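You operate a simulated robot arm through the tools that you are given. There is no shell and no other tool. Be economical: measure what you need, move in short steps, check, and stop when the job is done.

You run a simulated two-armed robot. Do the job below in one go: nothing can be reset, and whatever is moved stays where it is left.

TASK
Put one of the tins from the shelf under the service table on the left half of the service table. Switch the yellow switch on. Put the green scrubber on the steel worktop. Put the M belt pack from the left half of the service table on the top of the low cabinet and the L belt pack on the clear end of the service table. Pick up the squeeze bottle from the left half of the service table with one hand, pass it to the other hand and put it on the top of the steel cabinet. Fetch the jet from the clear end of the service table and set it on the top of the low cabinet. Put the grey gloves from the shelf under the service table on top of the carton on the clear end of the service table. Take the caster on the top of the steel cabinet and put it away on the shelf under the service table. Put the blue bucket from the bucket shelf in the tub sink. Open the cabinet door. Any order will do. Set down upright: green scrubber, squeeze bottle, jet, caster, bucket.
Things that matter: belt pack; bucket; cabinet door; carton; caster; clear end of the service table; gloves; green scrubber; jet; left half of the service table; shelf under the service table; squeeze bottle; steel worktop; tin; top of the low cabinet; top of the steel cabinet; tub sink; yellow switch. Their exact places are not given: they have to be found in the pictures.

Only the result counts: the job must be done as asked and must still hold three seconds after the hand-in. Knocking over, shifting, dropping, spilling or breaking anything else fails it.

THE ROBOT
Two 7-joint arms with two-finger parallel grippers on one trunk, on a base that drives. Base frame: it is fixed to the floor where the robot stands at the start and does not move with it; the origin is under the middle of the robot, x ahead of it, y to its left, z up; the surface under the hand at the start is at about z = 780. Readings come in mm, degrees, newtons and seconds.
The left shoulder is at the start at [62, 197, 1104], the right one opposite. With the tool pointing down near the work surface each hand reaches from about 260 to 700 mm from the robot's upright axis, wherever it stands, measured 20 degrees to its own side. Places, roughly: belt pack [500, 750, 750]; bucket [-6250, -250, 250]; cabinet door [800, 2600, 500]; carton [500, 0, 750]; caster (5x5x7 cm) [900, 2700, 1000]; clear end of the service table [700, -300, 800]; gloves [500, -500, 250]; green scrubber (11x6x7 cm) [-6400, -1000, 900]; jet (4x4x5 cm) [600, -100, 800]; left half of the service table [700, 800, 800]; shelf under the service table [700, 300, 200]; squeeze bottle [750, 1250, 1000]; steel worktop (52x17 cm) [-6300, 400, 840]; tin [500, 0, 250]; top of the low cabinet [700, -1400, 800]; top of the steel cabinet [800, 2700, 1000]; tub sink [-6400, -200, 600]; yellow switch [-4300, -1500, 400]. Payload 1.57 kg a hand.
The tool frame of a hand sits at the grasp point between the pads (the TCP): z along the fingers, y along the line on which they close. The tips reach 30 mm beyond it. The gripper opens to 110 mm. The fingers are 24 mm wide and 12 mm thick; the gripper's body (48 by 112 mm) begins 78 mm behind the TCP.
Orientation is told as [roll, pitch, yaw] about the base's x, y, z axes, in that order, counted from this pose: with the fingers straight down and closing along the base's y, the tool's x points along the base's -x, its y along +y and its z along -z.

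THE INTERFACE
- The arms move only by the tool nudge_tool. It takes "left_motion", "right_motion" or both (then of equal length, played together; a hand with none holds still); each is a list of rows, each an object of numbers (a shift or turn left out is 0, a gripper value left out holds the last): "ax", "ay", "az": the turn, a rotation vector about the tool's x, y, z in degrees; "dx", "dy", "dz": the shift along the tool's x, y, z in mm; "fingers": the finger opening in mm, from 0 to 110. In form: [{"ax": .., "ay": .., "az": .., "dx": .., "dy": .., "dz": .., "fingers": ..}, ...]. A call has 1 to 10 rows; each row is the pose to reach, as a shift and turn from the pose commanded when the call began, along the tool's axes at that moment. Rows are played at 5 a second. More than 50 mm and 8.6 degrees between two rows, or a gripper value outside its range, and nothing of the call is played. Where a pose cannot be reached the arm comes as near as it can. A force on the tool above 40 N (or 10 N above the force at the start of the call, whichever is more), or a blocked arm, ends the call early, and 0.2 s more pass. Each finger travels about 72 mm/s and halts on what it meets, pressing with about 34 N; the grip force reading is that of the motor and also rises with nothing between the fingers. The clock runs only during rows and for 0.2 s after the last one: add rows that repeat a pose to give the fingers time. It gives the time, the measured TCP pose, the force on the tool (base axes), the opening and the grip force at its end, in the units of the frame above (readings bear some noise), with the torque about the TCP (base axes, N m) and any sound that the robot's microphone picked up.
- Cameras (640 x 400 px; columns grow to the right, rows downward): "scene" is now at [91.6, 0.9, 1666.7]; the picture's right is [0.02, -1.00, 0.00], its down [-0.91, -0.02, -0.42] and it looks along [0.42, 0.01, -0.91] (base axes); focal length 289 px, centre (320, 200). "left" rides on the left gripper at [70, -16, -141] in its tool frame; the picture's right is [0.23, 0.97, 0.00], its down [-0.86, 0.20, -0.48] and it looks along [-0.47, 0.11, 0.88] (tool axes); focal length 222 px, centre (320, 200). "right" rides on the right gripper at [70, 16, -141] in its tool frame; the picture's right is [-0.23, 0.97, 0.00], its down [-0.85, -0.20, -0.48] and it looks along [-0.47, -0.11, 0.88] (tool axes); focal length 222 px, centre (320, 200).
- camera(camera): a new picture of that camera. No time passes.
- slide_trunk(by): slides the trunk up (or, below 0, down) by that many mm; the arms and the scene camera ride with it, the base frame stays. It gives what a move gives, with no picture.
- steer(legs): drives the robot by 1 to 6 legs, each [ahead, left, turn to the left] in mm, mm and degrees, along the robot's own axes; the way and the turn of a leg run together, so that a leg with both is an arc; at most 1500 mm and 180 degrees a leg. The arms and the cameras ride along, it lands a little off, and it stops where it bumps. It gives what a move gives.
- pan_tilt(pan, tilt): turns the head with the scene camera to pan (to the left, within 86 degrees either way) and tilt (down, from -29 to 69), counted from straight ahead of the robot. It gives what a move gives.
- pixel_to_xyz(camera, pixels): there is no depth. For up to 12 entries [column, row, z] of the newest picture of that camera ("zoom" is the newest enlarged one), the place [x, y] in the base frame at which the ray of that pixel passes the height z, good to about 3 mm. No time passes.
- close_up(camera, box): a new picture of the part [left, top, right, bottom] of that camera's present view, enlarged. No time passes.
- job_done(): hands the job in; it is judged then, once.

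Go step by step. Measure first, check grasps and placings, and put right what went wrong. The budget is 357 turns and 306 pictures, counting those below and the enlarged ones. Unless the task says otherwise, let go and move clear before handing in.

The tools are called after "Emit:" as a command line: name --argument value ..., lists and objects as JSON in quotes. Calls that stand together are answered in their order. nudge_tool: Moves the arms, as the interface text tells. Its arguments: {"type":"object","properties":{"left_motion":{"type":"array","items":{"type":"object","properties":{"ax":{"type":"number"},"ay":{"type":"number"},"az":{"type":"number"},"dx":{"type":"number"},"dy":{"type":"number"},"dz":{"type":"number"},"fingers":{"type":"number"}}}},"right_motion":{"type":"array","items":{"type":"object","properties":{"ax":{"type":"number"},"ay":{"type":"number"},"az":{"type":"number"},"dx":{"type":"number"},"dy":{"type":"number"},"dz":{"type":"number"},"fingers":{"type":"number"}}}}},"required":[]} The other tools are called the same way: slide_trunk (by) slides the trunk up or down; steer (legs) drives the base; pan_tilt (pan, tilt) turns the head that bears the scene camera; camera (camera) takes a picture; pixel_to_xyz (camera, pixels) gives the place at which the rays of pixels pass given heights; close_up (camera, box) takes an enlarged picture of a part of a camera's view; job_done () hands the job in.

At the start:

```text
time_s: 0.0
left_tool_pos: [507.3, 231.4, 1102.8]
left_ee_rot: [0.0, 0.0, 0.1]
left_ft_force: [0.2, 0.3, -0.2]
left_torque: [-0.02, -0.01, -0.01]
left_finger_gap: 109.8
left_grasp_force: 0.1
right_tool_pos: [404.4, -199.3, 1129.2]
right_ee_rot: [-0.1, 0.1, 0.0]
right_ft_force: [0.0, 0.2, 0.0]
right_torque: [0.03, 0.0, -0.02]
right_finger_gap: 109.9
right_grasp_force: 0.1
trunk travel left (down, up): [-700.0, 290.0]
robot x, y, heading: [-0.3, -1.0, 0.1]
head pan, tilt: [1.3, 65.2]
```

scene: 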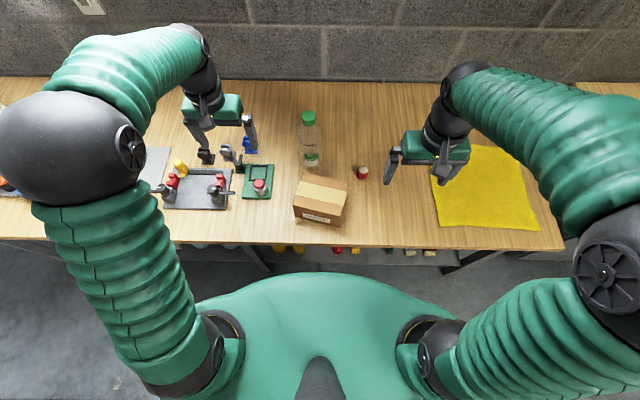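
right: 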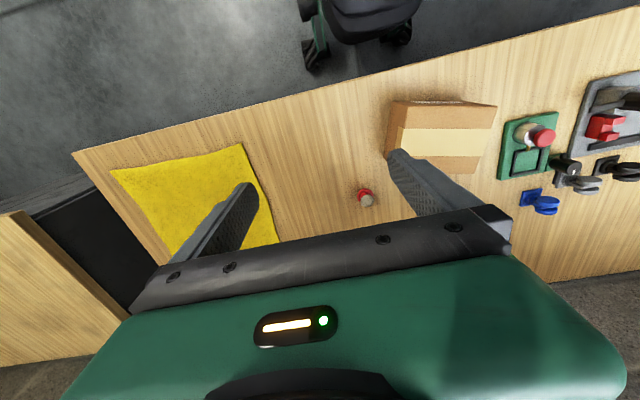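
left: 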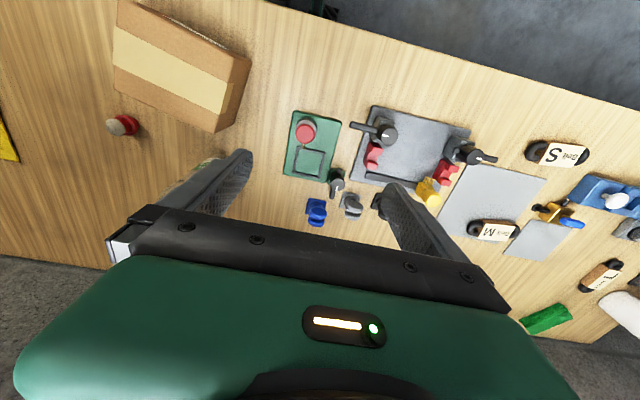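

The table shows the carton at (320,200), the jet (red/white) near (362,172), and belt packs to the left. I'll look around with the head first.

Emit:
pan_tilt --pan 50 --tilt 40

Emit:
camera --camera "scene"

Emit:
pan_tilt --pan -50 --tilt 40

Emit:
camera --camera "scene"

```text
time_s: 1.2
left_tool_pos: [506.0, 229.5, 1103.2]
left_ee_rot: [0.1, -0.1, 0.0]
left_ft_force: [-1.0, 0.0, 0.2]
left_torque: [0.02, 0.0, -0.01]
left_finger_gap: 110.2
left_grasp_force: 0.2
right_tool_pos: [403.6, -199.3, 1128.6]
right_ee_rot: [-0.2, -0.1, -0.1]
right_ft_force: [-0.5, 0.4, 0.0]
right_torque: [0.01, 0.0, 0.01]
right_finger_gap: 109.9
right_grasp_force: 0.0
trunk travel left (down, up): [-700.0, 290.0]
robot x, y, heading: [-1.2, -2.3, 0.0]
head pan, tilt: [50.0, 40.0]
```

```text
302 pictures are left
```

scene: 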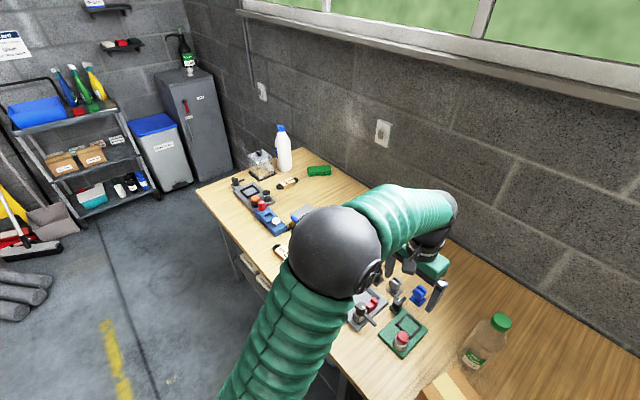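

```text
time_s: 2.9
left_tool_pos: [506.4, 231.4, 1103.4]
left_ee_rot: [0.0, 0.0, 0.0]
left_ft_force: [-0.4, 0.2, -0.1]
left_torque: [0.0, 0.02, 0.0]
left_finger_gap: 110.0
left_grasp_force: 0.0
right_tool_pos: [403.1, -198.5, 1128.8]
right_ee_rot: [-0.1, 0.0, -0.2]
right_ft_force: [-0.2, 0.6, -0.1]
right_torque: [0.01, -0.02, 0.04]
right_finger_gap: 110.2
right_grasp_force: 0.0
trunk travel left (down, up): [-700.0, 290.0]
robot x, y, heading: [1.4, 2.3, -0.0]
head pan, tilt: [-50.0, 40.0]
```

```text
301 pictures are left
```

scene: 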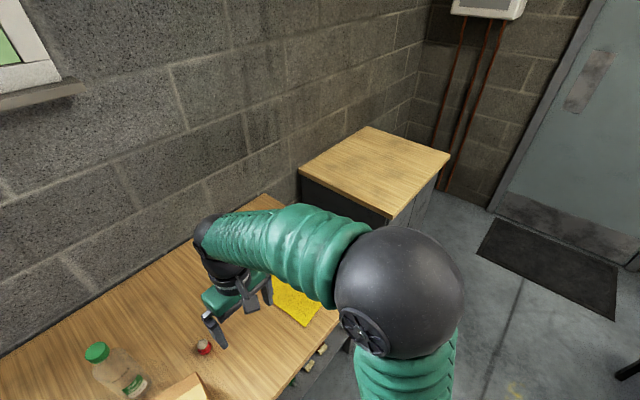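

The steel cabinet stands far left, low cabinet far right. Now a straight view to measure the jet and carton.

Emit:
pan_tilt --pan 0 --tilt 60

Emit:
camera --camera "scene"

Emit:
close_up --camera "scene" --box '[240, 60, 480, 210]'

Emit:
close_up --camera "left" --box '[400, 120, 640, 270]'

```text
time_s: 4.1
left_tool_pos: [505.3, 231.0, 1103.2]
left_ee_rot: [0.0, 0.0, 0.1]
left_ft_force: [-0.6, -0.3, 0.6]
left_torque: [0.02, 0.0, 0.02]
left_finger_gap: 109.9
left_grasp_force: 0.1
right_tool_pos: [402.1, -199.2, 1129.7]
right_ee_rot: [-0.1, 0.0, 0.0]
right_ft_force: [-1.0, -0.8, -0.2]
right_torque: [-0.01, -0.04, -0.02]
right_finger_gap: 109.9
right_grasp_force: 0.1
trunk travel left (down, up): [-700.0, 290.0]
robot x, y, heading: [2.0, 2.7, 0.1]
head pan, tilt: [0.0, 60.0]
```

```text
300 pictures are left
```

scene: 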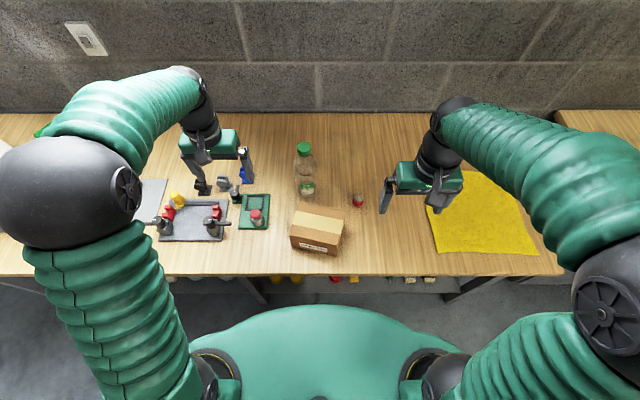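

```text
2.67 times, centred on (360, 135) of scene
```

zoom: 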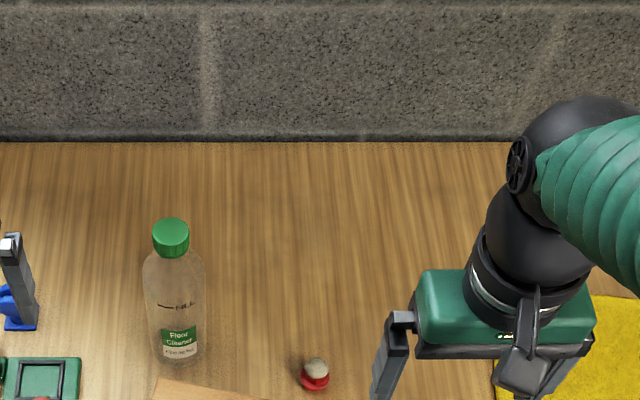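

```text
2.67 times, centred on (520, 195) of left
```

zoom: 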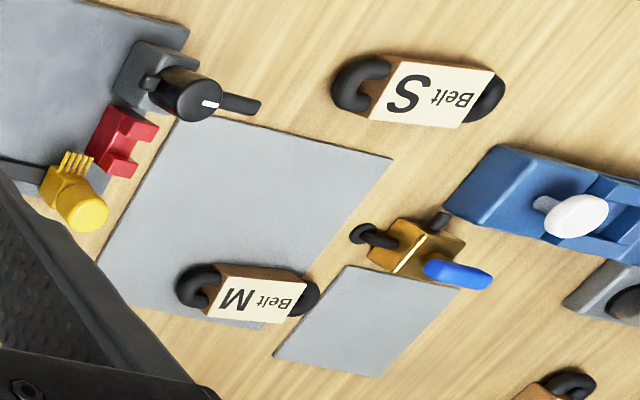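

Jet at (358,200); carton top corners about (298,208),(345,216),(340,245),(291,235). Measuring.

Emit:
pixel_to_xyz --camera "scene" --pixels '[[358, 204, 780], [358, 196, 825], [298, 205, 870], [345, 215, 870], [339, 244, 870], [292, 233, 870], [338, 254, 780], [450, 276, 780], [120, 274, 780], [562, 274, 780], [304, 199, 780], [400, 280, 400]]'

Emit:
close_up --camera "right" --box '[320, 80, 560, 230]'

```text
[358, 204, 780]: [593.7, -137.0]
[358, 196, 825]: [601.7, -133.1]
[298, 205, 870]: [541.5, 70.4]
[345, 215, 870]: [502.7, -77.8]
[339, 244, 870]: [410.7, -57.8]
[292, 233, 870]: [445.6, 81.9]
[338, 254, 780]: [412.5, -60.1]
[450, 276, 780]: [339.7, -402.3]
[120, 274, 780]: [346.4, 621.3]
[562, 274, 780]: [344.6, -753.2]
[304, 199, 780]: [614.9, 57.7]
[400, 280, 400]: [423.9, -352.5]
```

```text
2.67 times, centred on (440, 155) of right
```

zoom: 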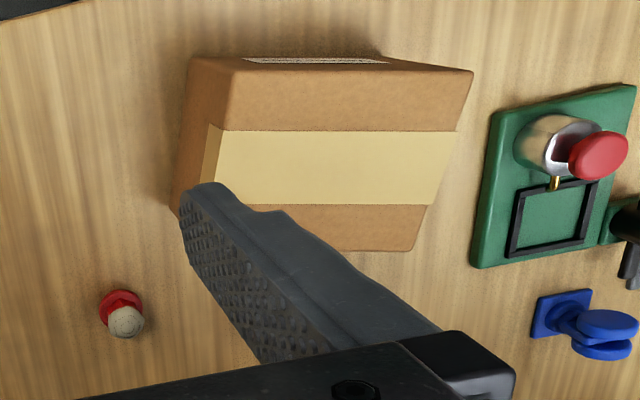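

Jet at about (597,-135). Moving the right hand above it and checking.

Emit:
nudge_tool --right_motion '[{"dx": -40, "dy": 13, "dz": 0, "fingers": 80}, {"dx": -80, "dy": 26}, {"dx": -120, "dy": 39}, {"dx": -160, "dy": 52}, {"dx": -194, "dy": 64}, {"dx": -194, "dy": 64, "dz": 48}, {"dx": -194, "dy": 64, "dz": 96}, {"dx": -194, "dy": 64, "dz": 144}, {"dx": -194, "dy": 64, "dz": 192}, {"dx": -194, "dy": 64, "dz": 220}]'

Emit:
camera --camera "right"

Emit:
camera --camera "scene"

```text
time_s: 6.3
left_tool_pos: [506.8, 231.3, 1103.7]
left_ee_rot: [0.1, 0.0, 0.1]
left_ft_force: [-1.0, -0.7, -0.3]
left_torque: [0.01, 0.03, 0.01]
left_finger_gap: 109.9
left_grasp_force: 0.1
right_tool_pos: [599.2, -133.1, 909.9]
right_ee_rot: [-0.1, 0.0, 0.0]
right_ft_force: [-1.0, 0.0, -0.3]
right_torque: [0.0, -0.02, 0.01]
right_finger_gap: 80.2
right_grasp_force: 0.1
trunk travel left (down, up): [-700.0, 290.0]
robot x, y, heading: [-0.1, 2.1, 0.1]
head pan, tilt: [0.0, 60.0]
```

```text
296 pictures are left
```

right: 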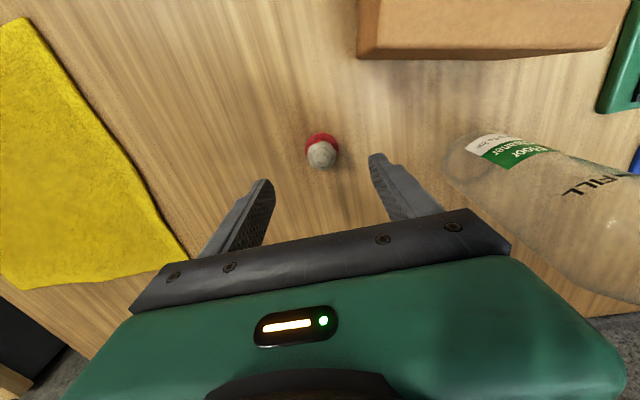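

```text
295 pictures are left
```

scene: 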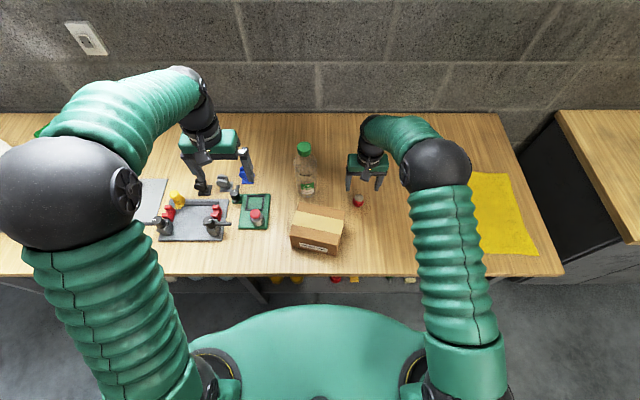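

Emit:
pixel_to_xyz --camera "right" --pixels '[[322, 153, 820], [321, 142, 790], [321, 145, 800]]'

Emit:
pixel_to_xyz --camera "scene" --pixels '[[358, 200, 800], [555, 110, 820], [635, 245, 820], [555, 110, 780]]'

```text
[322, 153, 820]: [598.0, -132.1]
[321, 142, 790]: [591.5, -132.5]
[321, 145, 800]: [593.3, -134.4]
```

```text
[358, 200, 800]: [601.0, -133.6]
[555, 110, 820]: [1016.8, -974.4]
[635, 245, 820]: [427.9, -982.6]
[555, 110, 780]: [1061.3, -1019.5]
```

Jet is at ~(596,-133). Descending and closing.

Emit:
nudge_tool --right_motion '[{"dx": 2, "dz": 45}, {"dx": 3, "dz": 80}, {"dx": 3, "dz": 93}, {"dx": 3, "dz": 93, "fingers": 20}, {"dx": 3, "dz": 93, "fingers": 20}, {"dx": 3, "dz": 93, "fingers": 20}, {"dx": 3, "dz": 93, "fingers": 20}]'

Emit:
close_up --camera "right" --box '[200, 60, 440, 210]'

```text
time_s: 7.9
left_tool_pos: [506.1, 231.8, 1103.1]
left_ee_rot: [0.0, -0.1, 0.1]
left_ft_force: [-0.4, 0.4, -0.5]
left_torque: [0.02, -0.02, -0.01]
left_finger_gap: 109.9
left_grasp_force: 0.0
right_tool_pos: [591.7, -134.8, 816.2]
right_ee_rot: [-0.1, 0.0, 0.0]
right_ft_force: [0.7, -1.8, 1.6]
right_torque: [0.02, -0.06, 0.0]
right_finger_gap: 37.5
right_grasp_force: 33.9
trunk travel left (down, up): [-700.0, 290.0]
robot x, y, heading: [3.5, 0.4, -0.0]
head pan, tilt: [0.0, 60.0]
```

```text
2.67 times, centred on (320, 135) of right
```

zoom: 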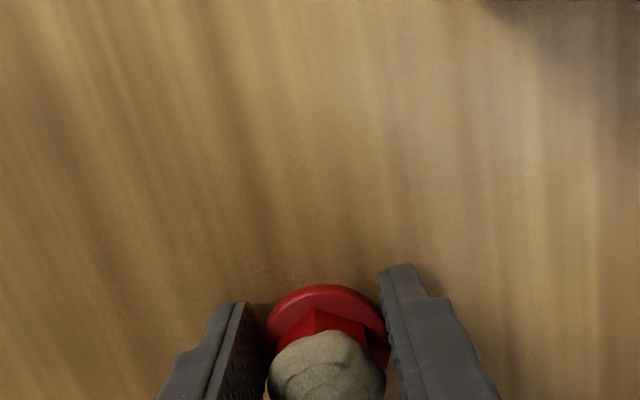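

Grip at 37.5 mm holds the jet. Lift, and measure belt packs from the initial left picture.

Emit:
nudge_tool --right_motion '[{"dz": -50}, {"dz": -100}, {"dz": -150}, {"dz": -200}, {"dx": 40, "dz": -220}, {"dx": 80, "dz": -220}, {"dx": 120, "dz": -220}, {"dx": 160, "dz": -220}]'

Emit:
pixel_to_xyz --camera "left" --pixels '[[492, 230, 810], [558, 154, 810], [605, 276, 810], [475, 228, 800], [515, 232, 800], [620, 315, 800]]'

Emit:
close_up --camera "right" --box '[200, 60, 440, 210]'

```text
time_s: 9.7
left_tool_pos: [504.2, 232.4, 1103.8]
left_ee_rot: [-0.1, -0.1, 0.0]
left_ft_force: [0.2, -0.1, 0.2]
left_torque: [0.03, -0.01, -0.02]
left_finger_gap: 109.8
left_grasp_force: 0.0
right_tool_pos: [430.1, -133.1, 1034.4]
right_ee_rot: [-0.1, -0.1, 0.0]
right_ft_force: [-0.2, 0.2, -0.1]
right_torque: [-0.06, 0.0, 0.01]
right_finger_gap: 37.7
right_grasp_force: 34.0
trunk travel left (down, up): [-700.0, 290.0]
robot x, y, heading: [-2.8, 1.7, 0.0]
head pan, tilt: [0.0, 60.0]
```

```text
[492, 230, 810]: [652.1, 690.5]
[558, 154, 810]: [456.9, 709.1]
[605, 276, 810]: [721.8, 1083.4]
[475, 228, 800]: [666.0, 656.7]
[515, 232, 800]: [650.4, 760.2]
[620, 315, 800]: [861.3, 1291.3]
```

```text
2.67 times, centred on (320, 135) of right
```

zoom: 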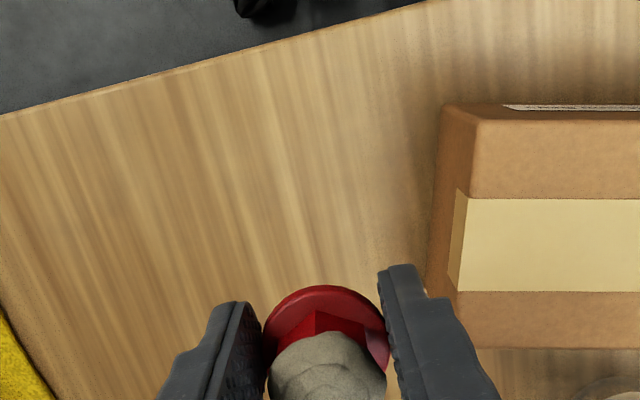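

Jet held. Drive 500 mm left toward the belt packs.

Emit:
steer --legs '[[0, 500, 0]]'

Emit:
camera --camera "left"

Emit:
camera --camera "scene"

```text
time_s: 12.7
left_tool_pos: [508.6, 733.4, 1106.0]
left_ee_rot: [0.3, -0.1, -0.3]
left_ft_force: [-0.5, 0.3, -0.1]
left_torque: [0.0, 0.0, -0.01]
left_finger_gap: 110.3
left_grasp_force: 0.0
right_tool_pos: [432.7, 370.0, 1031.8]
right_ee_rot: [0.3, 0.0, -0.3]
right_ft_force: [-0.1, -0.8, -0.6]
right_torque: [0.03, -0.01, -0.03]
right_finger_gap: 37.6
right_grasp_force: 33.9
trunk travel left (down, up): [-700.0, 290.0]
robot x, y, heading: [0.9, 508.3, -0.2]
head pan, tilt: [0.0, 60.0]
```

```text
292 pictures are left
```

left: 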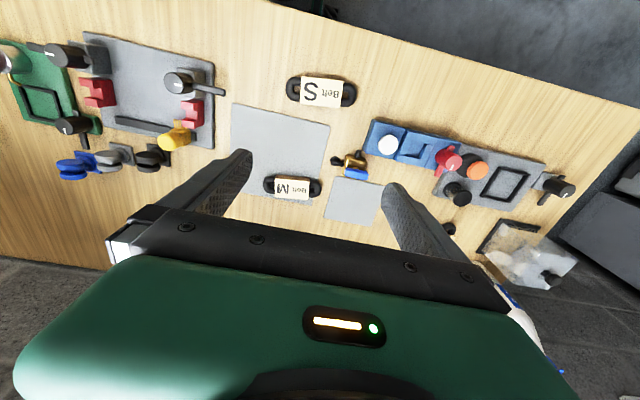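

```text
291 pictures are left
```

scene: 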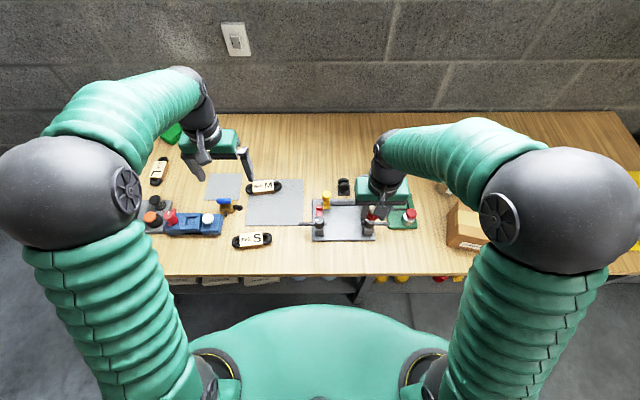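

M at scene (263,187), L at (158,171). Measuring and zooming.

Emit:
pixel_to_xyz --camera "scene" --pixels '[[248, 188, 795], [281, 186, 795], [265, 187, 800], [154, 182, 795], [163, 159, 795], [158, 171, 800]]'

Emit:
pixel_to_xyz --camera "left" --pixels '[[268, 184, 795], [317, 189, 795], [292, 187, 800]]'

Emit:
close_up --camera "scene" --box '[130, 130, 290, 230]'

Emit:
close_up --camera "left" --box '[220, 130, 380, 230]'

```text
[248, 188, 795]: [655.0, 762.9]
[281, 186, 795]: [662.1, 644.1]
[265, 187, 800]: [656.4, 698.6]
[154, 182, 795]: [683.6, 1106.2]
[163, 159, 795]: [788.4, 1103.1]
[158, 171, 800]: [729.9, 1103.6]
```

```text
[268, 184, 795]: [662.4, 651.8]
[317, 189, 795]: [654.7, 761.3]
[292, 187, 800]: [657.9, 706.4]
```

```text
4.00 times, centred on (210, 180) of scene
```

zoom: 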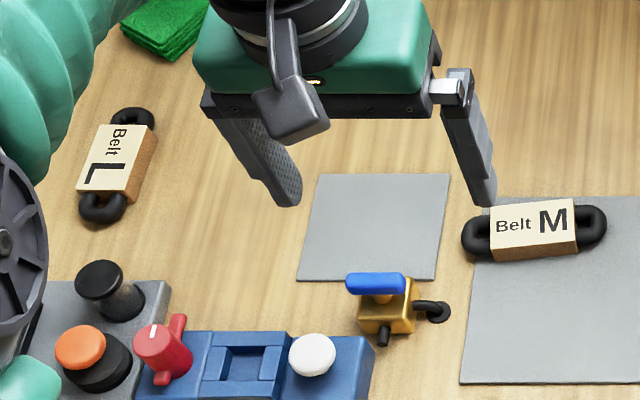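

```text
4.00 times, centred on (300, 180) of left
```

zoom: 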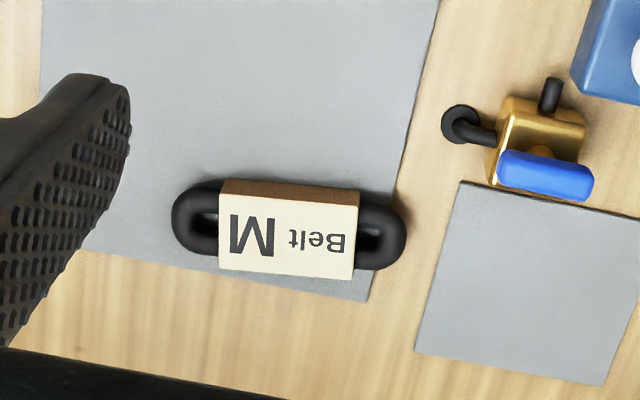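

M pack is centred at (657,704), long along y. I'll swing the left gripper about −86° yaw while moving over it.

Emit:
nudge_tool --left_motion '[{"az": 8.5, "dx": -15, "dy": -3, "dz": 15, "fingers": 90}, {"az": 17, "dx": -30, "dy": -6, "dz": 30}, {"az": 25.5, "dx": -45, "dy": -9, "dz": 45}, {"az": 34, "dx": -60, "dy": -12, "dz": 60}, {"az": 42.5, "dx": -75, "dy": -15, "dz": 75}, {"az": 51, "dx": -90, "dy": -18, "dz": 90}, {"az": 59.5, "dx": -105, "dy": -21, "dz": 105}, {"az": 68, "dx": -120, "dy": -24, "dz": 120}, {"az": 76.5, "dx": -135, "dy": -27, "dz": 135}, {"az": 85, "dx": -149, "dy": -29, "dz": 150}]'

Emit:
camera --camera "left"

```text
time_s: 14.9
left_tool_pos: [657.0, 711.1, 952.7]
left_ee_rot: [0.1, -0.1, -85.4]
left_ft_force: [-0.9, -0.1, 0.1]
left_torque: [-0.02, 0.0, 0.0]
left_finger_gap: 90.0
left_grasp_force: 0.2
right_tool_pos: [432.0, 376.0, 1033.8]
right_ee_rot: [0.0, -0.1, -0.2]
right_ft_force: [0.4, 0.1, -0.5]
right_torque: [-0.02, 0.02, -0.04]
right_finger_gap: 37.3
right_grasp_force: 33.8
trunk travel left (down, up): [-700.0, 290.0]
robot x, y, heading: [2.9, 511.5, -0.2]
head pan, tilt: [0.0, 60.0]
```

```text
288 pictures are left
```

left: 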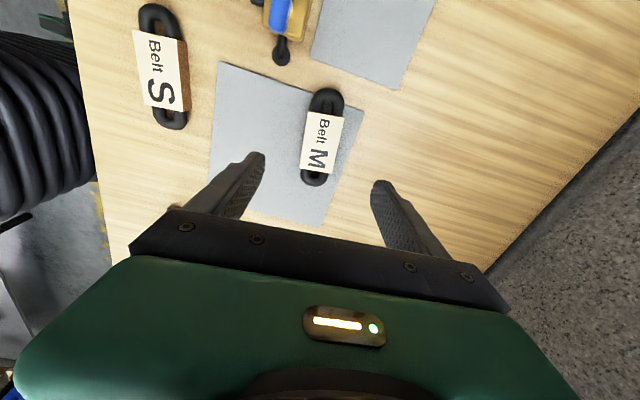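

Emit:
pixel_to_xyz --camera "left" --pixels '[[321, 143, 810], [329, 90, 795], [312, 184, 795]]'

Emit:
close_up --camera "left" --box '[240, 80, 400, 180]'

```text
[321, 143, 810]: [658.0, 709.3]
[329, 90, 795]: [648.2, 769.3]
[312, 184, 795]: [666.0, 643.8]
```

```text
4.00 times, centred on (320, 130) of left
```

zoom: 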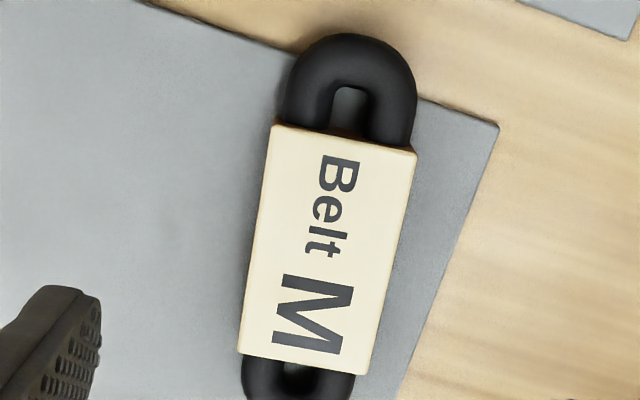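

Well centred; descend and close.

Emit:
nudge_tool --left_motion '[{"az": -1, "dz": 45}, {"az": -2, "dz": 90}, {"az": -3, "dz": 125}, {"az": -3, "dz": 137}, {"az": -3, "dz": 137, "fingers": 10}, {"az": -3, "dz": 137, "fingers": 10}, {"az": -3, "dz": 137, "fingers": 10}, {"az": -3, "dz": 137, "fingers": 10}]'

Emit:
camera --camera "left"

```text
time_s: 16.7
left_tool_pos: [656.7, 708.7, 814.9]
left_ee_rot: [0.1, 0.1, -82.3]
left_ft_force: [0.9, -0.6, 0.3]
left_torque: [-0.02, 0.0, 0.04]
left_finger_gap: 45.0
left_grasp_force: 33.7
right_tool_pos: [431.5, 377.3, 1034.6]
right_ee_rot: [-0.3, 0.0, -0.3]
right_ft_force: [-0.5, 0.2, -0.7]
right_torque: [-0.01, 0.0, -0.01]
right_finger_gap: 37.4
right_grasp_force: 34.3
trunk travel left (down, up): [-700.0, 290.0]
robot x, y, heading: [1.3, 510.0, -0.1]
head pan, tilt: [0.0, 60.0]
```

```text
286 pictures are left
```

left: 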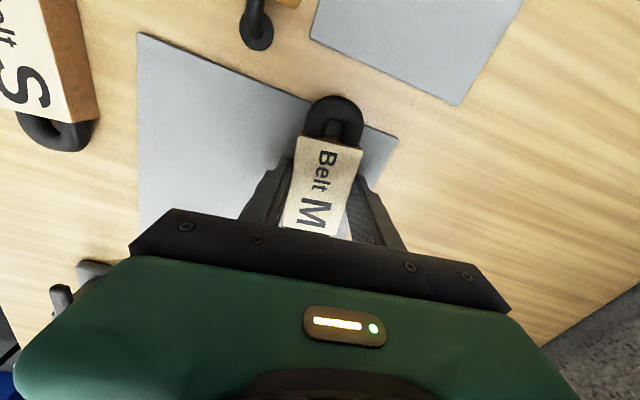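

Grip on M at 45 mm. Lift and retract, then drive right to the low cabinet.

Emit:
nudge_tool --left_motion '[{"dz": -50}, {"dz": -100}, {"dz": -150}, {"dz": -200}, {"dz": -250}, {"dy": -45, "dz": -270}, {"dy": -90, "dz": -290}, {"dy": -135, "dz": -300}, {"dy": -180, "dz": -300}, {"dy": -210, "dz": -300}]'

Emit:
steer --legs '[[0, -1000, 0], [0, -700, 0]]'

Emit:
pan_tilt --pan -10 --tilt 50

Emit:
camera --camera "scene"

```text
time_s: 18.9
left_tool_pos: [445.2, 683.3, 1118.0]
left_ee_rot: [0.2, 0.1, -82.3]
left_ft_force: [0.4, 0.7, -0.2]
left_torque: [-0.03, -0.01, -0.02]
left_finger_gap: 45.1
left_grasp_force: 33.9
right_tool_pos: [430.7, 376.0, 1034.8]
right_ee_rot: [-0.1, -0.2, -0.1]
right_ft_force: [0.4, 0.5, -1.1]
right_torque: [0.0, 0.01, 0.03]
right_finger_gap: 37.6
right_grasp_force: 34.1
trunk travel left (down, up): [-700.0, 290.0]
robot x, y, heading: [3.0, 510.1, -0.1]
head pan, tilt: [0.0, 60.0]
```

```text
time_s: 27.5
left_tool_pos: [419.0, -1007.6, 1116.7]
left_ee_rot: [0.0, -0.3, -83.7]
left_ft_force: [0.5, 0.8, -0.6]
left_torque: [0.0, 0.0, -0.02]
left_finger_gap: 45.1
left_grasp_force: 34.4
right_tool_pos: [395.3, -1315.3, 1035.2]
right_ee_rot: [-0.3, -0.1, -1.5]
right_ft_force: [-0.4, 0.0, -1.7]
right_torque: [-0.03, -0.01, -0.02]
right_finger_gap: 37.5
right_grasp_force: 33.7
trunk travel left (down, up): [-700.0, 290.0]
robot x, y, heading: [-38.2, -1172.3, -1.7]
head pan, tilt: [0.0, 60.0]
```

```text
time_s: 28.2
left_tool_pos: [417.3, -1008.9, 1117.0]
left_ee_rot: [0.2, -0.1, -83.7]
left_ft_force: [-0.2, 0.0, -1.2]
left_torque: [0.02, 0.0, -0.02]
left_finger_gap: 45.0
left_grasp_force: 34.2
right_tool_pos: [393.5, -1316.5, 1035.9]
right_ee_rot: [-0.2, 0.0, -1.5]
right_ft_force: [-0.1, 0.1, -0.6]
right_torque: [-0.03, -0.03, 0.01]
right_finger_gap: 37.7
right_grasp_force: 33.9
trunk travel left (down, up): [-700.0, 290.0]
robot x, y, heading: [-31.4, -1173.5, -1.3]
head pan, tilt: [-10.0, 50.0]
```

```text
285 pictures are left
```

scene: 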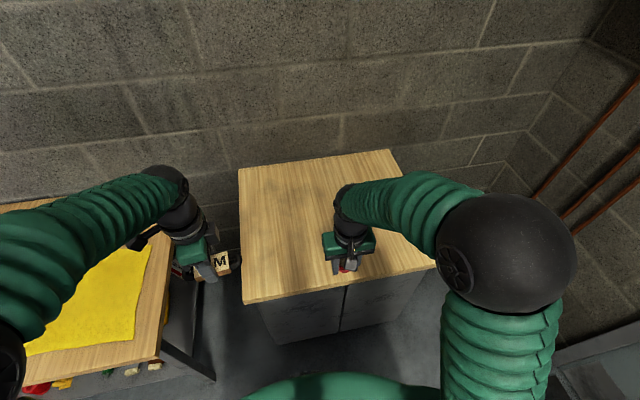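

Emit:
pixel_to_xyz --camera "scene" --pixels '[[239, 169, 800], [239, 169, 850], [239, 169, 900], [243, 303, 800], [243, 303, 850], [243, 303, 900], [437, 265, 850], [437, 265, 800], [390, 150, 850]]'

Emit:
camera --camera "right"

```text
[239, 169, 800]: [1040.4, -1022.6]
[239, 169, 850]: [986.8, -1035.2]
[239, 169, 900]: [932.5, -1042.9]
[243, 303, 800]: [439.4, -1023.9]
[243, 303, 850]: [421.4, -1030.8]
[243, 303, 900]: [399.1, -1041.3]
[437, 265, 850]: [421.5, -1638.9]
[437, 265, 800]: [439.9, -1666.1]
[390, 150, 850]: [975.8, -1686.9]
```

```text
284 pictures are left
```

right: 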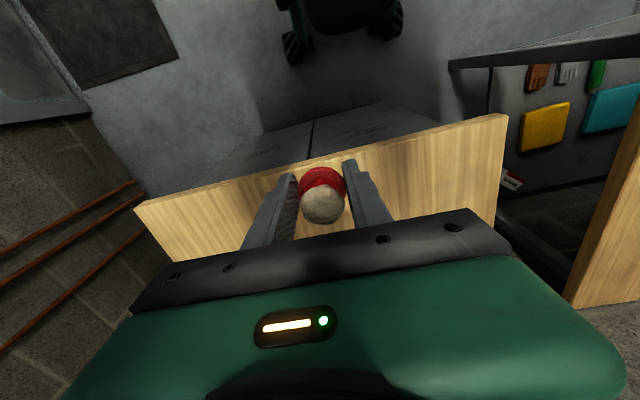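

Emit:
pixel_to_xyz --camera "right" --pixels '[[507, 114, 750], [507, 114, 800], [507, 114, 850], [135, 205, 750], [135, 205, 800], [135, 205, 850]]'

Emit:
close_up --camera "right" --box '[440, 40, 640, 165]'

```text
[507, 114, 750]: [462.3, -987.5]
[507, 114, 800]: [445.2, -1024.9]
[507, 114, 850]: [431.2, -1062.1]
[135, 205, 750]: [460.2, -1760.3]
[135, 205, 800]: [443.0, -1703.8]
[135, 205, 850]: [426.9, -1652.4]
```

```text
3.20 times, centred on (540, 102) of right
```

zoom: 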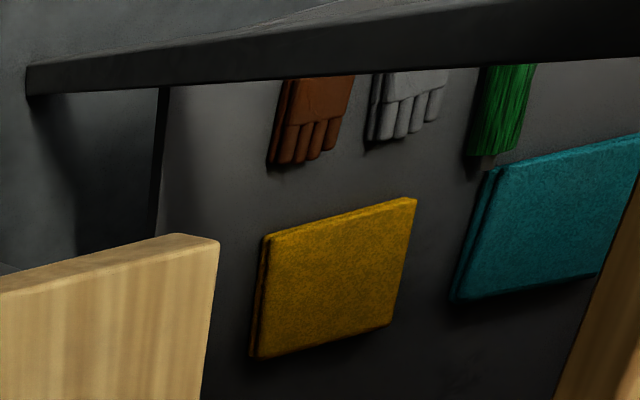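

Cabinet top ≈ z 800–860. Move right hand over (595,−1400), stopping around z 915.

Emit:
nudge_tool --right_motion '[{"dx": -40, "dy": -15}, {"dx": -80, "dy": -30}, {"dx": -120, "dy": -45}, {"dx": -160, "dy": -60}, {"dx": -200, "dy": -75, "dz": 30}, {"dx": -200, "dy": -75, "dz": 70}, {"dx": -200, "dy": -75, "dz": 110}, {"dx": -200, "dy": -75, "dz": 110}]' --left_motion '[{"dy": 40}, {"dy": 80}, {"dy": 120}, {"dy": 160}, {"dy": 190, "dx": -40}, {"dy": 190, "dx": -80}, {"dy": 190, "dx": -120}, {"dy": 190, "dx": -140}]'

Emit:
camera --camera "right"

Emit:
camera --camera "scene"

```text
refused: row 5 steps farther than a row can; nothing moved
```

```text
282 pictures are left
```

right: 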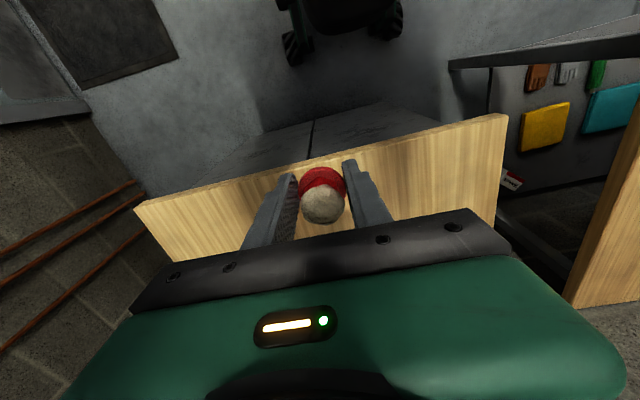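

```text
281 pictures are left
```

scene: 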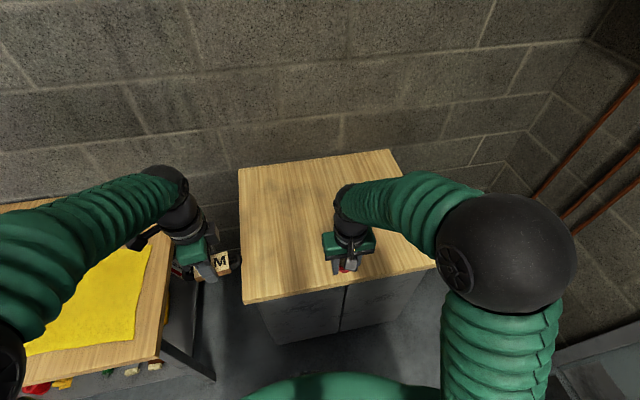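

The step limit is Euclidean; resend with smaller steps.

Emit:
nudge_tool --right_motion '[{"dx": -40, "dy": -15}, {"dx": -80, "dy": -30}, {"dx": -120, "dy": -45}, {"dx": -160, "dy": -60}, {"dx": -200, "dy": -75}, {"dx": -200, "dy": -75, "dz": 40}, {"dx": -200, "dy": -75, "dz": 80}, {"dx": -200, "dy": -75, "dz": 110}]' --left_motion '[{"dy": 40}, {"dy": 80}, {"dy": 120}, {"dy": 160}, {"dy": 190, "dx": -30}, {"dy": 190, "dx": -70}, {"dy": 190, "dx": -110}, {"dy": 190, "dx": -140}]'

Emit:
camera --camera "right"

Emit:
camera --camera "scene"

```text
time_s: 30.0
left_tool_pos: [622.1, -1134.0, 1115.4]
left_ee_rot: [-0.1, 0.3, -83.7]
left_ft_force: [0.0, -0.6, -1.4]
left_torque: [0.03, 0.0, -0.03]
left_finger_gap: 45.2
left_grasp_force: 33.8
left hand out of reach, approached as far as the arm can: row 8
right_tool_pos: [594.8, -1401.5, 923.4]
right_ee_rot: [-0.1, 0.0, -1.5]
right_ft_force: [-0.3, 0.1, -0.5]
right_torque: [-0.02, 0.02, 0.0]
right_finger_gap: 37.7
right_grasp_force: 34.1
trunk travel left (down, up): [-700.0, 290.0]
robot x, y, heading: [-33.4, -1174.9, -1.2]
head pan, tilt: [-10.0, 50.0]
```

```text
280 pictures are left
```

right: 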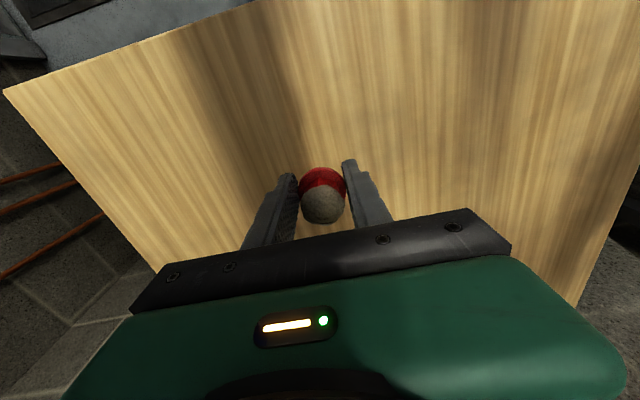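

```text
279 pictures are left
```

scene: 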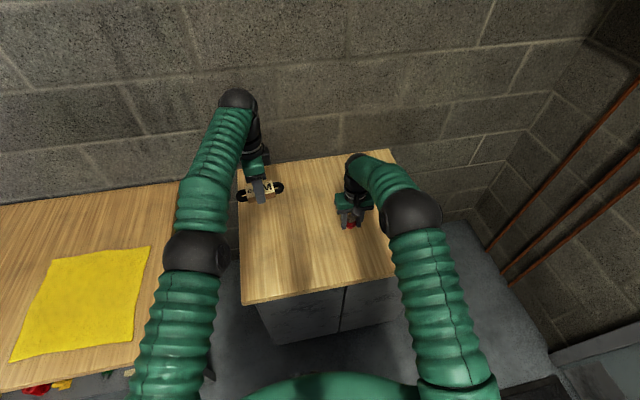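

Lowering the jet in steps with contact check.

Emit:
nudge_tool --right_motion '[{"dz": 20}, {"dz": 40}, {"dz": 50}, {"dz": 60}, {"dz": 67}, {"dz": 73}, {"dz": 78}]'

Emit:
close_up --camera "right" --box '[240, 120, 400, 220]'

Emit:
close_up --camera "scene" --box '[230, 140, 430, 265]'

```text
time_s: 31.6
left_tool_pos: [620.8, -1132.4, 1116.7]
left_ee_rot: [0.1, 0.0, -83.6]
left_ft_force: [-0.2, -0.2, -0.5]
left_torque: [-0.01, -0.02, 0.01]
left_finger_gap: 45.1
left_grasp_force: 33.7
right_tool_pos: [592.3, -1401.8, 846.7]
right_ee_rot: [-0.1, -0.1, -1.5]
right_ft_force: [0.0, -0.4, -0.5]
right_torque: [-0.01, -0.01, -0.01]
right_finger_gap: 37.6
right_grasp_force: 33.9
trunk travel left (down, up): [-700.0, 290.0]
robot x, y, heading: [-30.7, -1174.5, -1.6]
head pan, tilt: [-10.0, 50.0]
```

```text
4.00 times, centred on (320, 170) of right
```

zoom: 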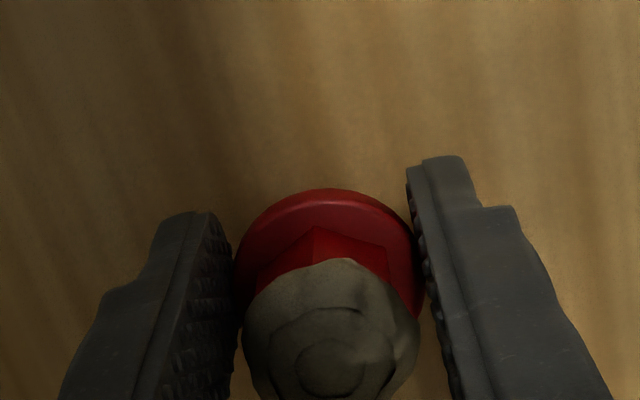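

```text
3.20 times, centred on (330, 202) of scene
```

zoom: 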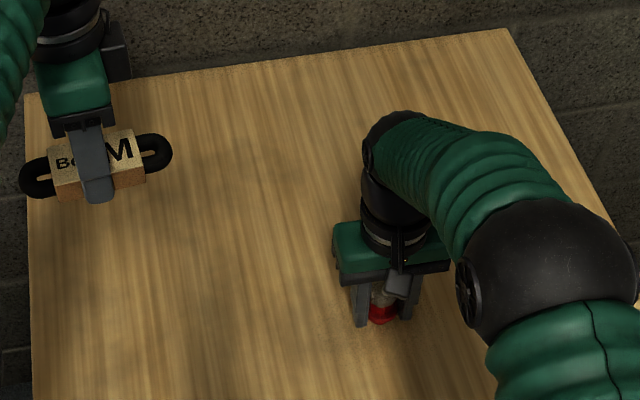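

No contact yet; continue in small steps.

Emit:
nudge_tool --right_motion '[{"dz": 4}, {"dz": 8}, {"dz": 10}, {"dz": 10}]'

```text
time_s: 32.6
left_tool_pos: [620.9, -1133.1, 1116.0]
left_ee_rot: [0.1, 0.0, -83.7]
left_ft_force: [-0.4, 0.5, -0.7]
left_torque: [-0.02, -0.01, 0.0]
left_finger_gap: 44.9
left_grasp_force: 34.0
right_tool_pos: [593.0, -1400.2, 837.0]
right_ee_rot: [0.0, 0.0, -1.5]
right_ft_force: [-0.5, -0.3, -0.2]
right_torque: [-0.03, 0.02, 0.01]
right_finger_gap: 37.4
right_grasp_force: 34.3
trunk travel left (down, up): [-700.0, 290.0]
robot x, y, heading: [-33.4, -1173.2, -1.5]
head pan, tilt: [-10.0, 50.0]
```

Emit:
nudge_tool --right_motion '[{"dz": 3}, {"dz": 6}, {"dz": 9}, {"dz": 11}, {"dz": 13}, {"dz": 15}, {"dz": 17}, {"dz": 19}]'

```text
time_s: 33.9
left_tool_pos: [617.7, -1130.0, 1118.6]
left_ee_rot: [0.3, 0.1, -83.5]
left_ft_force: [1.3, 0.4, -0.2]
left_torque: [0.0, 0.03, -0.01]
left_finger_gap: 45.0
left_grasp_force: 34.1
right_tool_pos: [594.3, -1399.5, 829.2]
right_ee_rot: [-0.1, -0.6, -1.5]
right_ft_force: [-9.8, 0.2, 23.7]
right_torque: [0.4, 0.44, 0.17]
right_finger_gap: 37.4
right_grasp_force: 33.5
trunk travel left (down, up): [-700.0, 290.0]
robot x, y, heading: [-33.4, -1177.4, -1.4]
head pan, tilt: [-10.0, 50.0]
stopped in row 6 (right hand): the force on the tool passed its limit at 42 N (the readings are from after the stop); the commanded pose is now the measured one
```

Contact at about 831 (surface ≈795). Back up a hair and open.

Emit:
nudge_tool --right_motion '[{"dz": -2}, {"dz": -2}, {"dz": -2, "fingers": 80}, {"dz": -2, "fingers": 80}, {"dz": -2, "fingers": 80}]'

Emit:
close_up --camera "right" --box '[240, 120, 400, 220]'

```text
time_s: 35.1
left_tool_pos: [619.3, -1131.3, 1118.3]
left_ee_rot: [0.3, -0.1, -83.6]
left_ft_force: [-0.3, 0.2, -0.2]
left_torque: [-0.03, -0.01, -0.01]
left_finger_gap: 45.1
left_grasp_force: 34.4
right_tool_pos: [594.7, -1398.5, 830.5]
right_ee_rot: [-0.2, -0.7, -1.5]
right_ft_force: [-0.1, -0.6, 11.8]
right_torque: [0.47, 0.1, 0.11]
right_finger_gap: 78.5
right_grasp_force: 0.2
trunk travel left (down, up): [-700.0, 290.0]
robot x, y, heading: [-34.8, -1176.6, -1.5]
head pan, tilt: [-10.0, 50.0]
```

```text
4.00 times, centred on (320, 170) of right
```

zoom: 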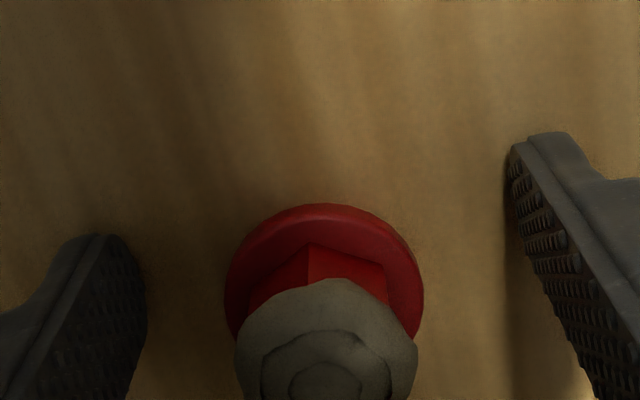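

Jet stands released. Raise the right hand, and lower the M pack with the left.

Emit:
nudge_tool --right_motion '[{"dz": -10}, {"dz": -50}, {"dz": -95}, {"dz": -140}, {"dz": -185}, {"dz": -220, "dx": 20}, {"dz": -220, "dx": 60}, {"dz": -220, "dx": 100}]' --left_motion '[{"dy": -10}, {"dy": -20}, {"dy": -40, "dz": 40}, {"dy": -50, "dz": 80}, {"dy": -50, "dz": 125}, {"dy": -50, "dz": 170}, {"dy": -50, "dz": 215}, {"dy": -50, "dz": 245}]'

Emit:
camera --camera "scene"

Emit:
camera --camera "left"

```text
time_s: 36.9
left_tool_pos: [569.1, -1138.0, 873.1]
left_ee_rot: [0.3, 0.1, -83.5]
left_ft_force: [-0.3, -0.4, -0.6]
left_torque: [0.01, -0.05, 0.01]
left_finger_gap: 44.7
left_grasp_force: 33.9
right_tool_pos: [491.8, -1397.8, 1047.6]
right_ee_rot: [0.0, -0.6, -1.5]
right_ft_force: [0.3, -0.7, -0.6]
right_torque: [-0.02, 0.0, -0.04]
right_finger_gap: 80.0
right_grasp_force: 0.1
trunk travel left (down, up): [-700.0, 290.0]
robot x, y, heading: [-34.4, -1174.7, -1.5]
head pan, tilt: [-10.0, 50.0]
```

```text
275 pictures are left
```

scene: 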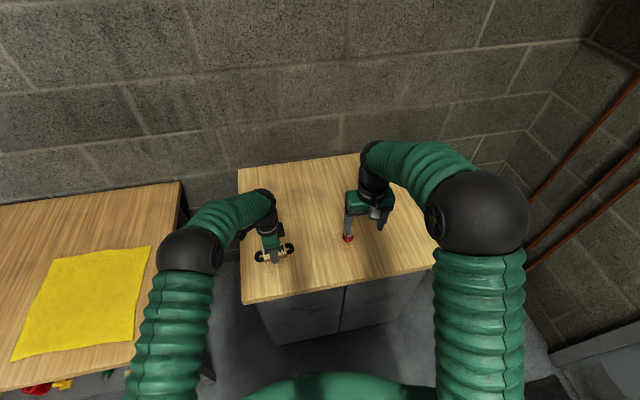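

```text
274 pictures are left
```

left: 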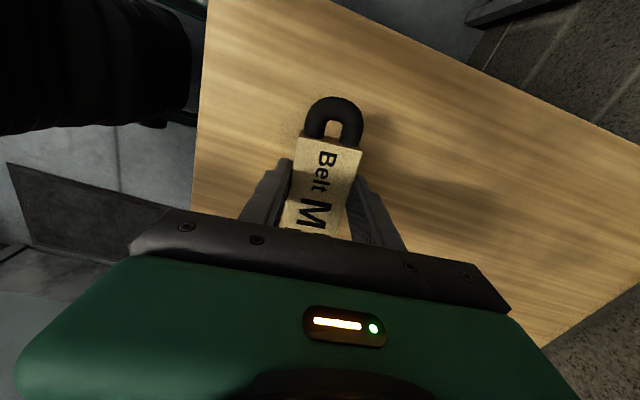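

Good spot. Lower the M pack gently to about z 836.

Emit:
nudge_tool --left_motion '[{"dz": 15}, {"dz": 28}, {"dz": 34}, {"dz": 37}, {"dz": 39}, {"dz": 39}]'

```text
time_s: 38.3
left_tool_pos: [570.5, -1138.5, 834.0]
left_ee_rot: [0.2, -0.1, -83.6]
left_ft_force: [-0.4, -0.3, -0.9]
left_torque: [0.03, -0.01, 0.0]
left_finger_gap: 44.9
left_grasp_force: 34.1
right_tool_pos: [493.6, -1398.4, 1047.9]
right_ee_rot: [0.0, -0.7, -1.5]
right_ft_force: [-0.2, 0.7, -0.1]
right_torque: [0.01, -0.03, 0.0]
right_finger_gap: 79.9
right_grasp_force: 0.1
trunk travel left (down, up): [-700.0, 290.0]
robot x, y, heading: [-33.9, -1173.2, -1.5]
head pan, tilt: [-10.0, 50.0]
```

Emit:
nudge_tool --left_motion '[{"dz": 2}, {"dz": 2}, {"dz": 3}, {"dz": 3}, {"dz": 3, "fingers": 85}, {"dz": 3, "fingers": 85}, {"dz": 3, "fingers": 85}]'

Emit:
camera --camera "left"

```text
time_s: 39.9
left_tool_pos: [568.4, -1137.6, 830.6]
left_ee_rot: [0.2, -0.1, -83.6]
left_ft_force: [0.9, -0.9, 0.4]
left_torque: [0.0, -0.01, 0.04]
left_finger_gap: 84.8
left_grasp_force: 0.1
right_tool_pos: [493.9, -1397.5, 1048.4]
right_ee_rot: [-0.1, -0.6, -1.5]
right_ft_force: [-1.1, -0.4, 1.5]
right_torque: [0.0, -0.03, -0.05]
right_finger_gap: 80.0
right_grasp_force: 0.1
trunk travel left (down, up): [-700.0, 290.0]
robot x, y, heading: [-35.1, -1176.2, -1.3]
head pan, tilt: [-10.0, 50.0]
```

```text
273 pictures are left
```

left: 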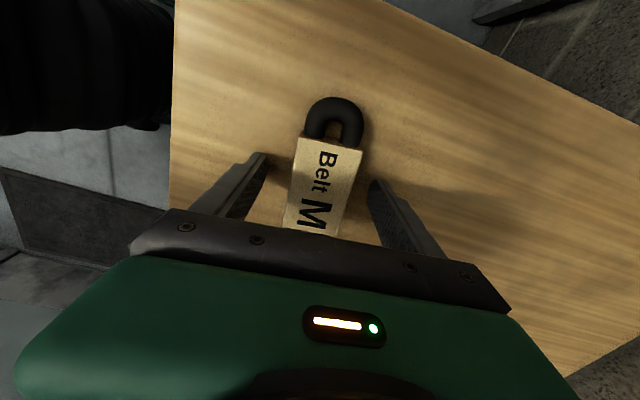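

M is placed. Raise the left hand and rotate it back to yaw 0, then back off and lower the trunk to look at the shelf.

Emit:
nudge_tool --left_motion '[{"dz": -20}, {"dz": -65}, {"dz": -110, "az": -8}, {"dz": -155, "az": -16}, {"dz": -200, "az": -24}, {"dz": -230, "az": -32}, {"dz": -230, "dy": -40, "az": -40}, {"dz": -230, "dy": -80, "az": -48}, {"dz": -230, "dy": -120, "az": -56}, {"dz": -230, "dy": -150, "az": -64}]'

Emit:
steer --legs '[[-500, 0, 0], [0, 750, 1.5]]'

Emit:
slide_trunk --by -500

Emit:
pan_tilt --pan 0 --tilt 35

Emit:
camera --camera "scene"

```text
time_s: 42.1
left_tool_pos: [418.4, -1153.7, 1058.9]
left_ee_rot: [0.1, -0.4, -19.4]
left_ft_force: [-0.4, -0.5, -1.0]
left_torque: [0.02, -0.02, 0.01]
left_finger_gap: 84.9
left_grasp_force: 0.0
right_tool_pos: [492.3, -1398.5, 1047.7]
right_ee_rot: [0.0, -0.7, -1.5]
right_ft_force: [0.3, -0.2, -0.1]
right_torque: [0.03, -0.02, -0.01]
right_finger_gap: 79.9
right_grasp_force: 0.0
trunk travel left (down, up): [-700.0, 290.0]
robot x, y, heading: [-30.8, -1178.3, -1.5]
head pan, tilt: [-10.0, 50.0]
```

```text
time_s: 44.9
left_tool_pos: [-58.3, -1143.0, 1061.9]
left_ee_rot: [0.4, -0.3, -19.6]
left_ft_force: [-0.3, -0.1, 0.0]
left_torque: [0.05, -0.03, 0.04]
left_finger_gap: 85.2
left_grasp_force: 0.1
right_tool_pos: [15.7, -1386.4, 1049.7]
right_ee_rot: [0.2, -0.9, -1.4]
right_ft_force: [-0.3, -0.1, -0.5]
right_torque: [0.01, -0.03, 0.0]
right_finger_gap: 80.2
right_grasp_force: 0.0
trunk travel left (down, up): [-700.0, 290.0]
robot x, y, heading: [-500.7, -1160.5, -1.2]
head pan, tilt: [-10.0, 50.0]
stopped in leg 1: the robot was blocked; the commanded pose is now the measured one
```

```text
refused: -500 is not a number from -400 to 400
```

```text
time_s: 45.7
left_tool_pos: [-55.1, -1140.6, 1060.3]
left_ee_rot: [0.2, -0.3, -19.5]
left_ft_force: [0.0, 0.5, -0.5]
left_torque: [0.0, -0.04, -0.01]
left_finger_gap: 85.3
left_grasp_force: 0.0
right_tool_pos: [18.1, -1385.5, 1049.6]
right_ee_rot: [0.1, -0.7, -1.4]
right_ft_force: [-0.2, 0.1, 0.2]
right_torque: [0.03, 0.04, 0.01]
right_finger_gap: 80.0
right_grasp_force: 0.1
trunk travel left (down, up): [-700.0, 290.0]
robot x, y, heading: [-505.5, -1160.4, -1.5]
head pan, tilt: [0.0, 35.0]
```

```text
272 pictures are left
```

scene: 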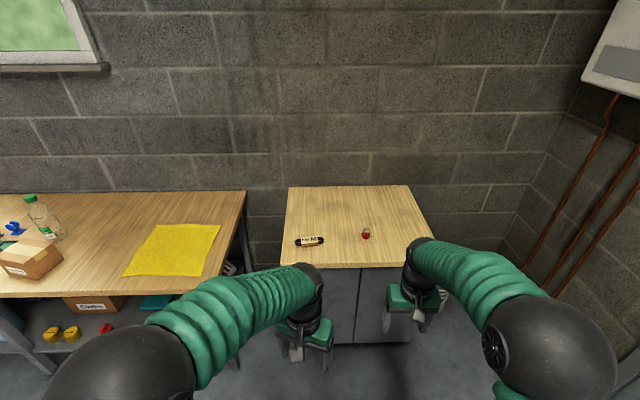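

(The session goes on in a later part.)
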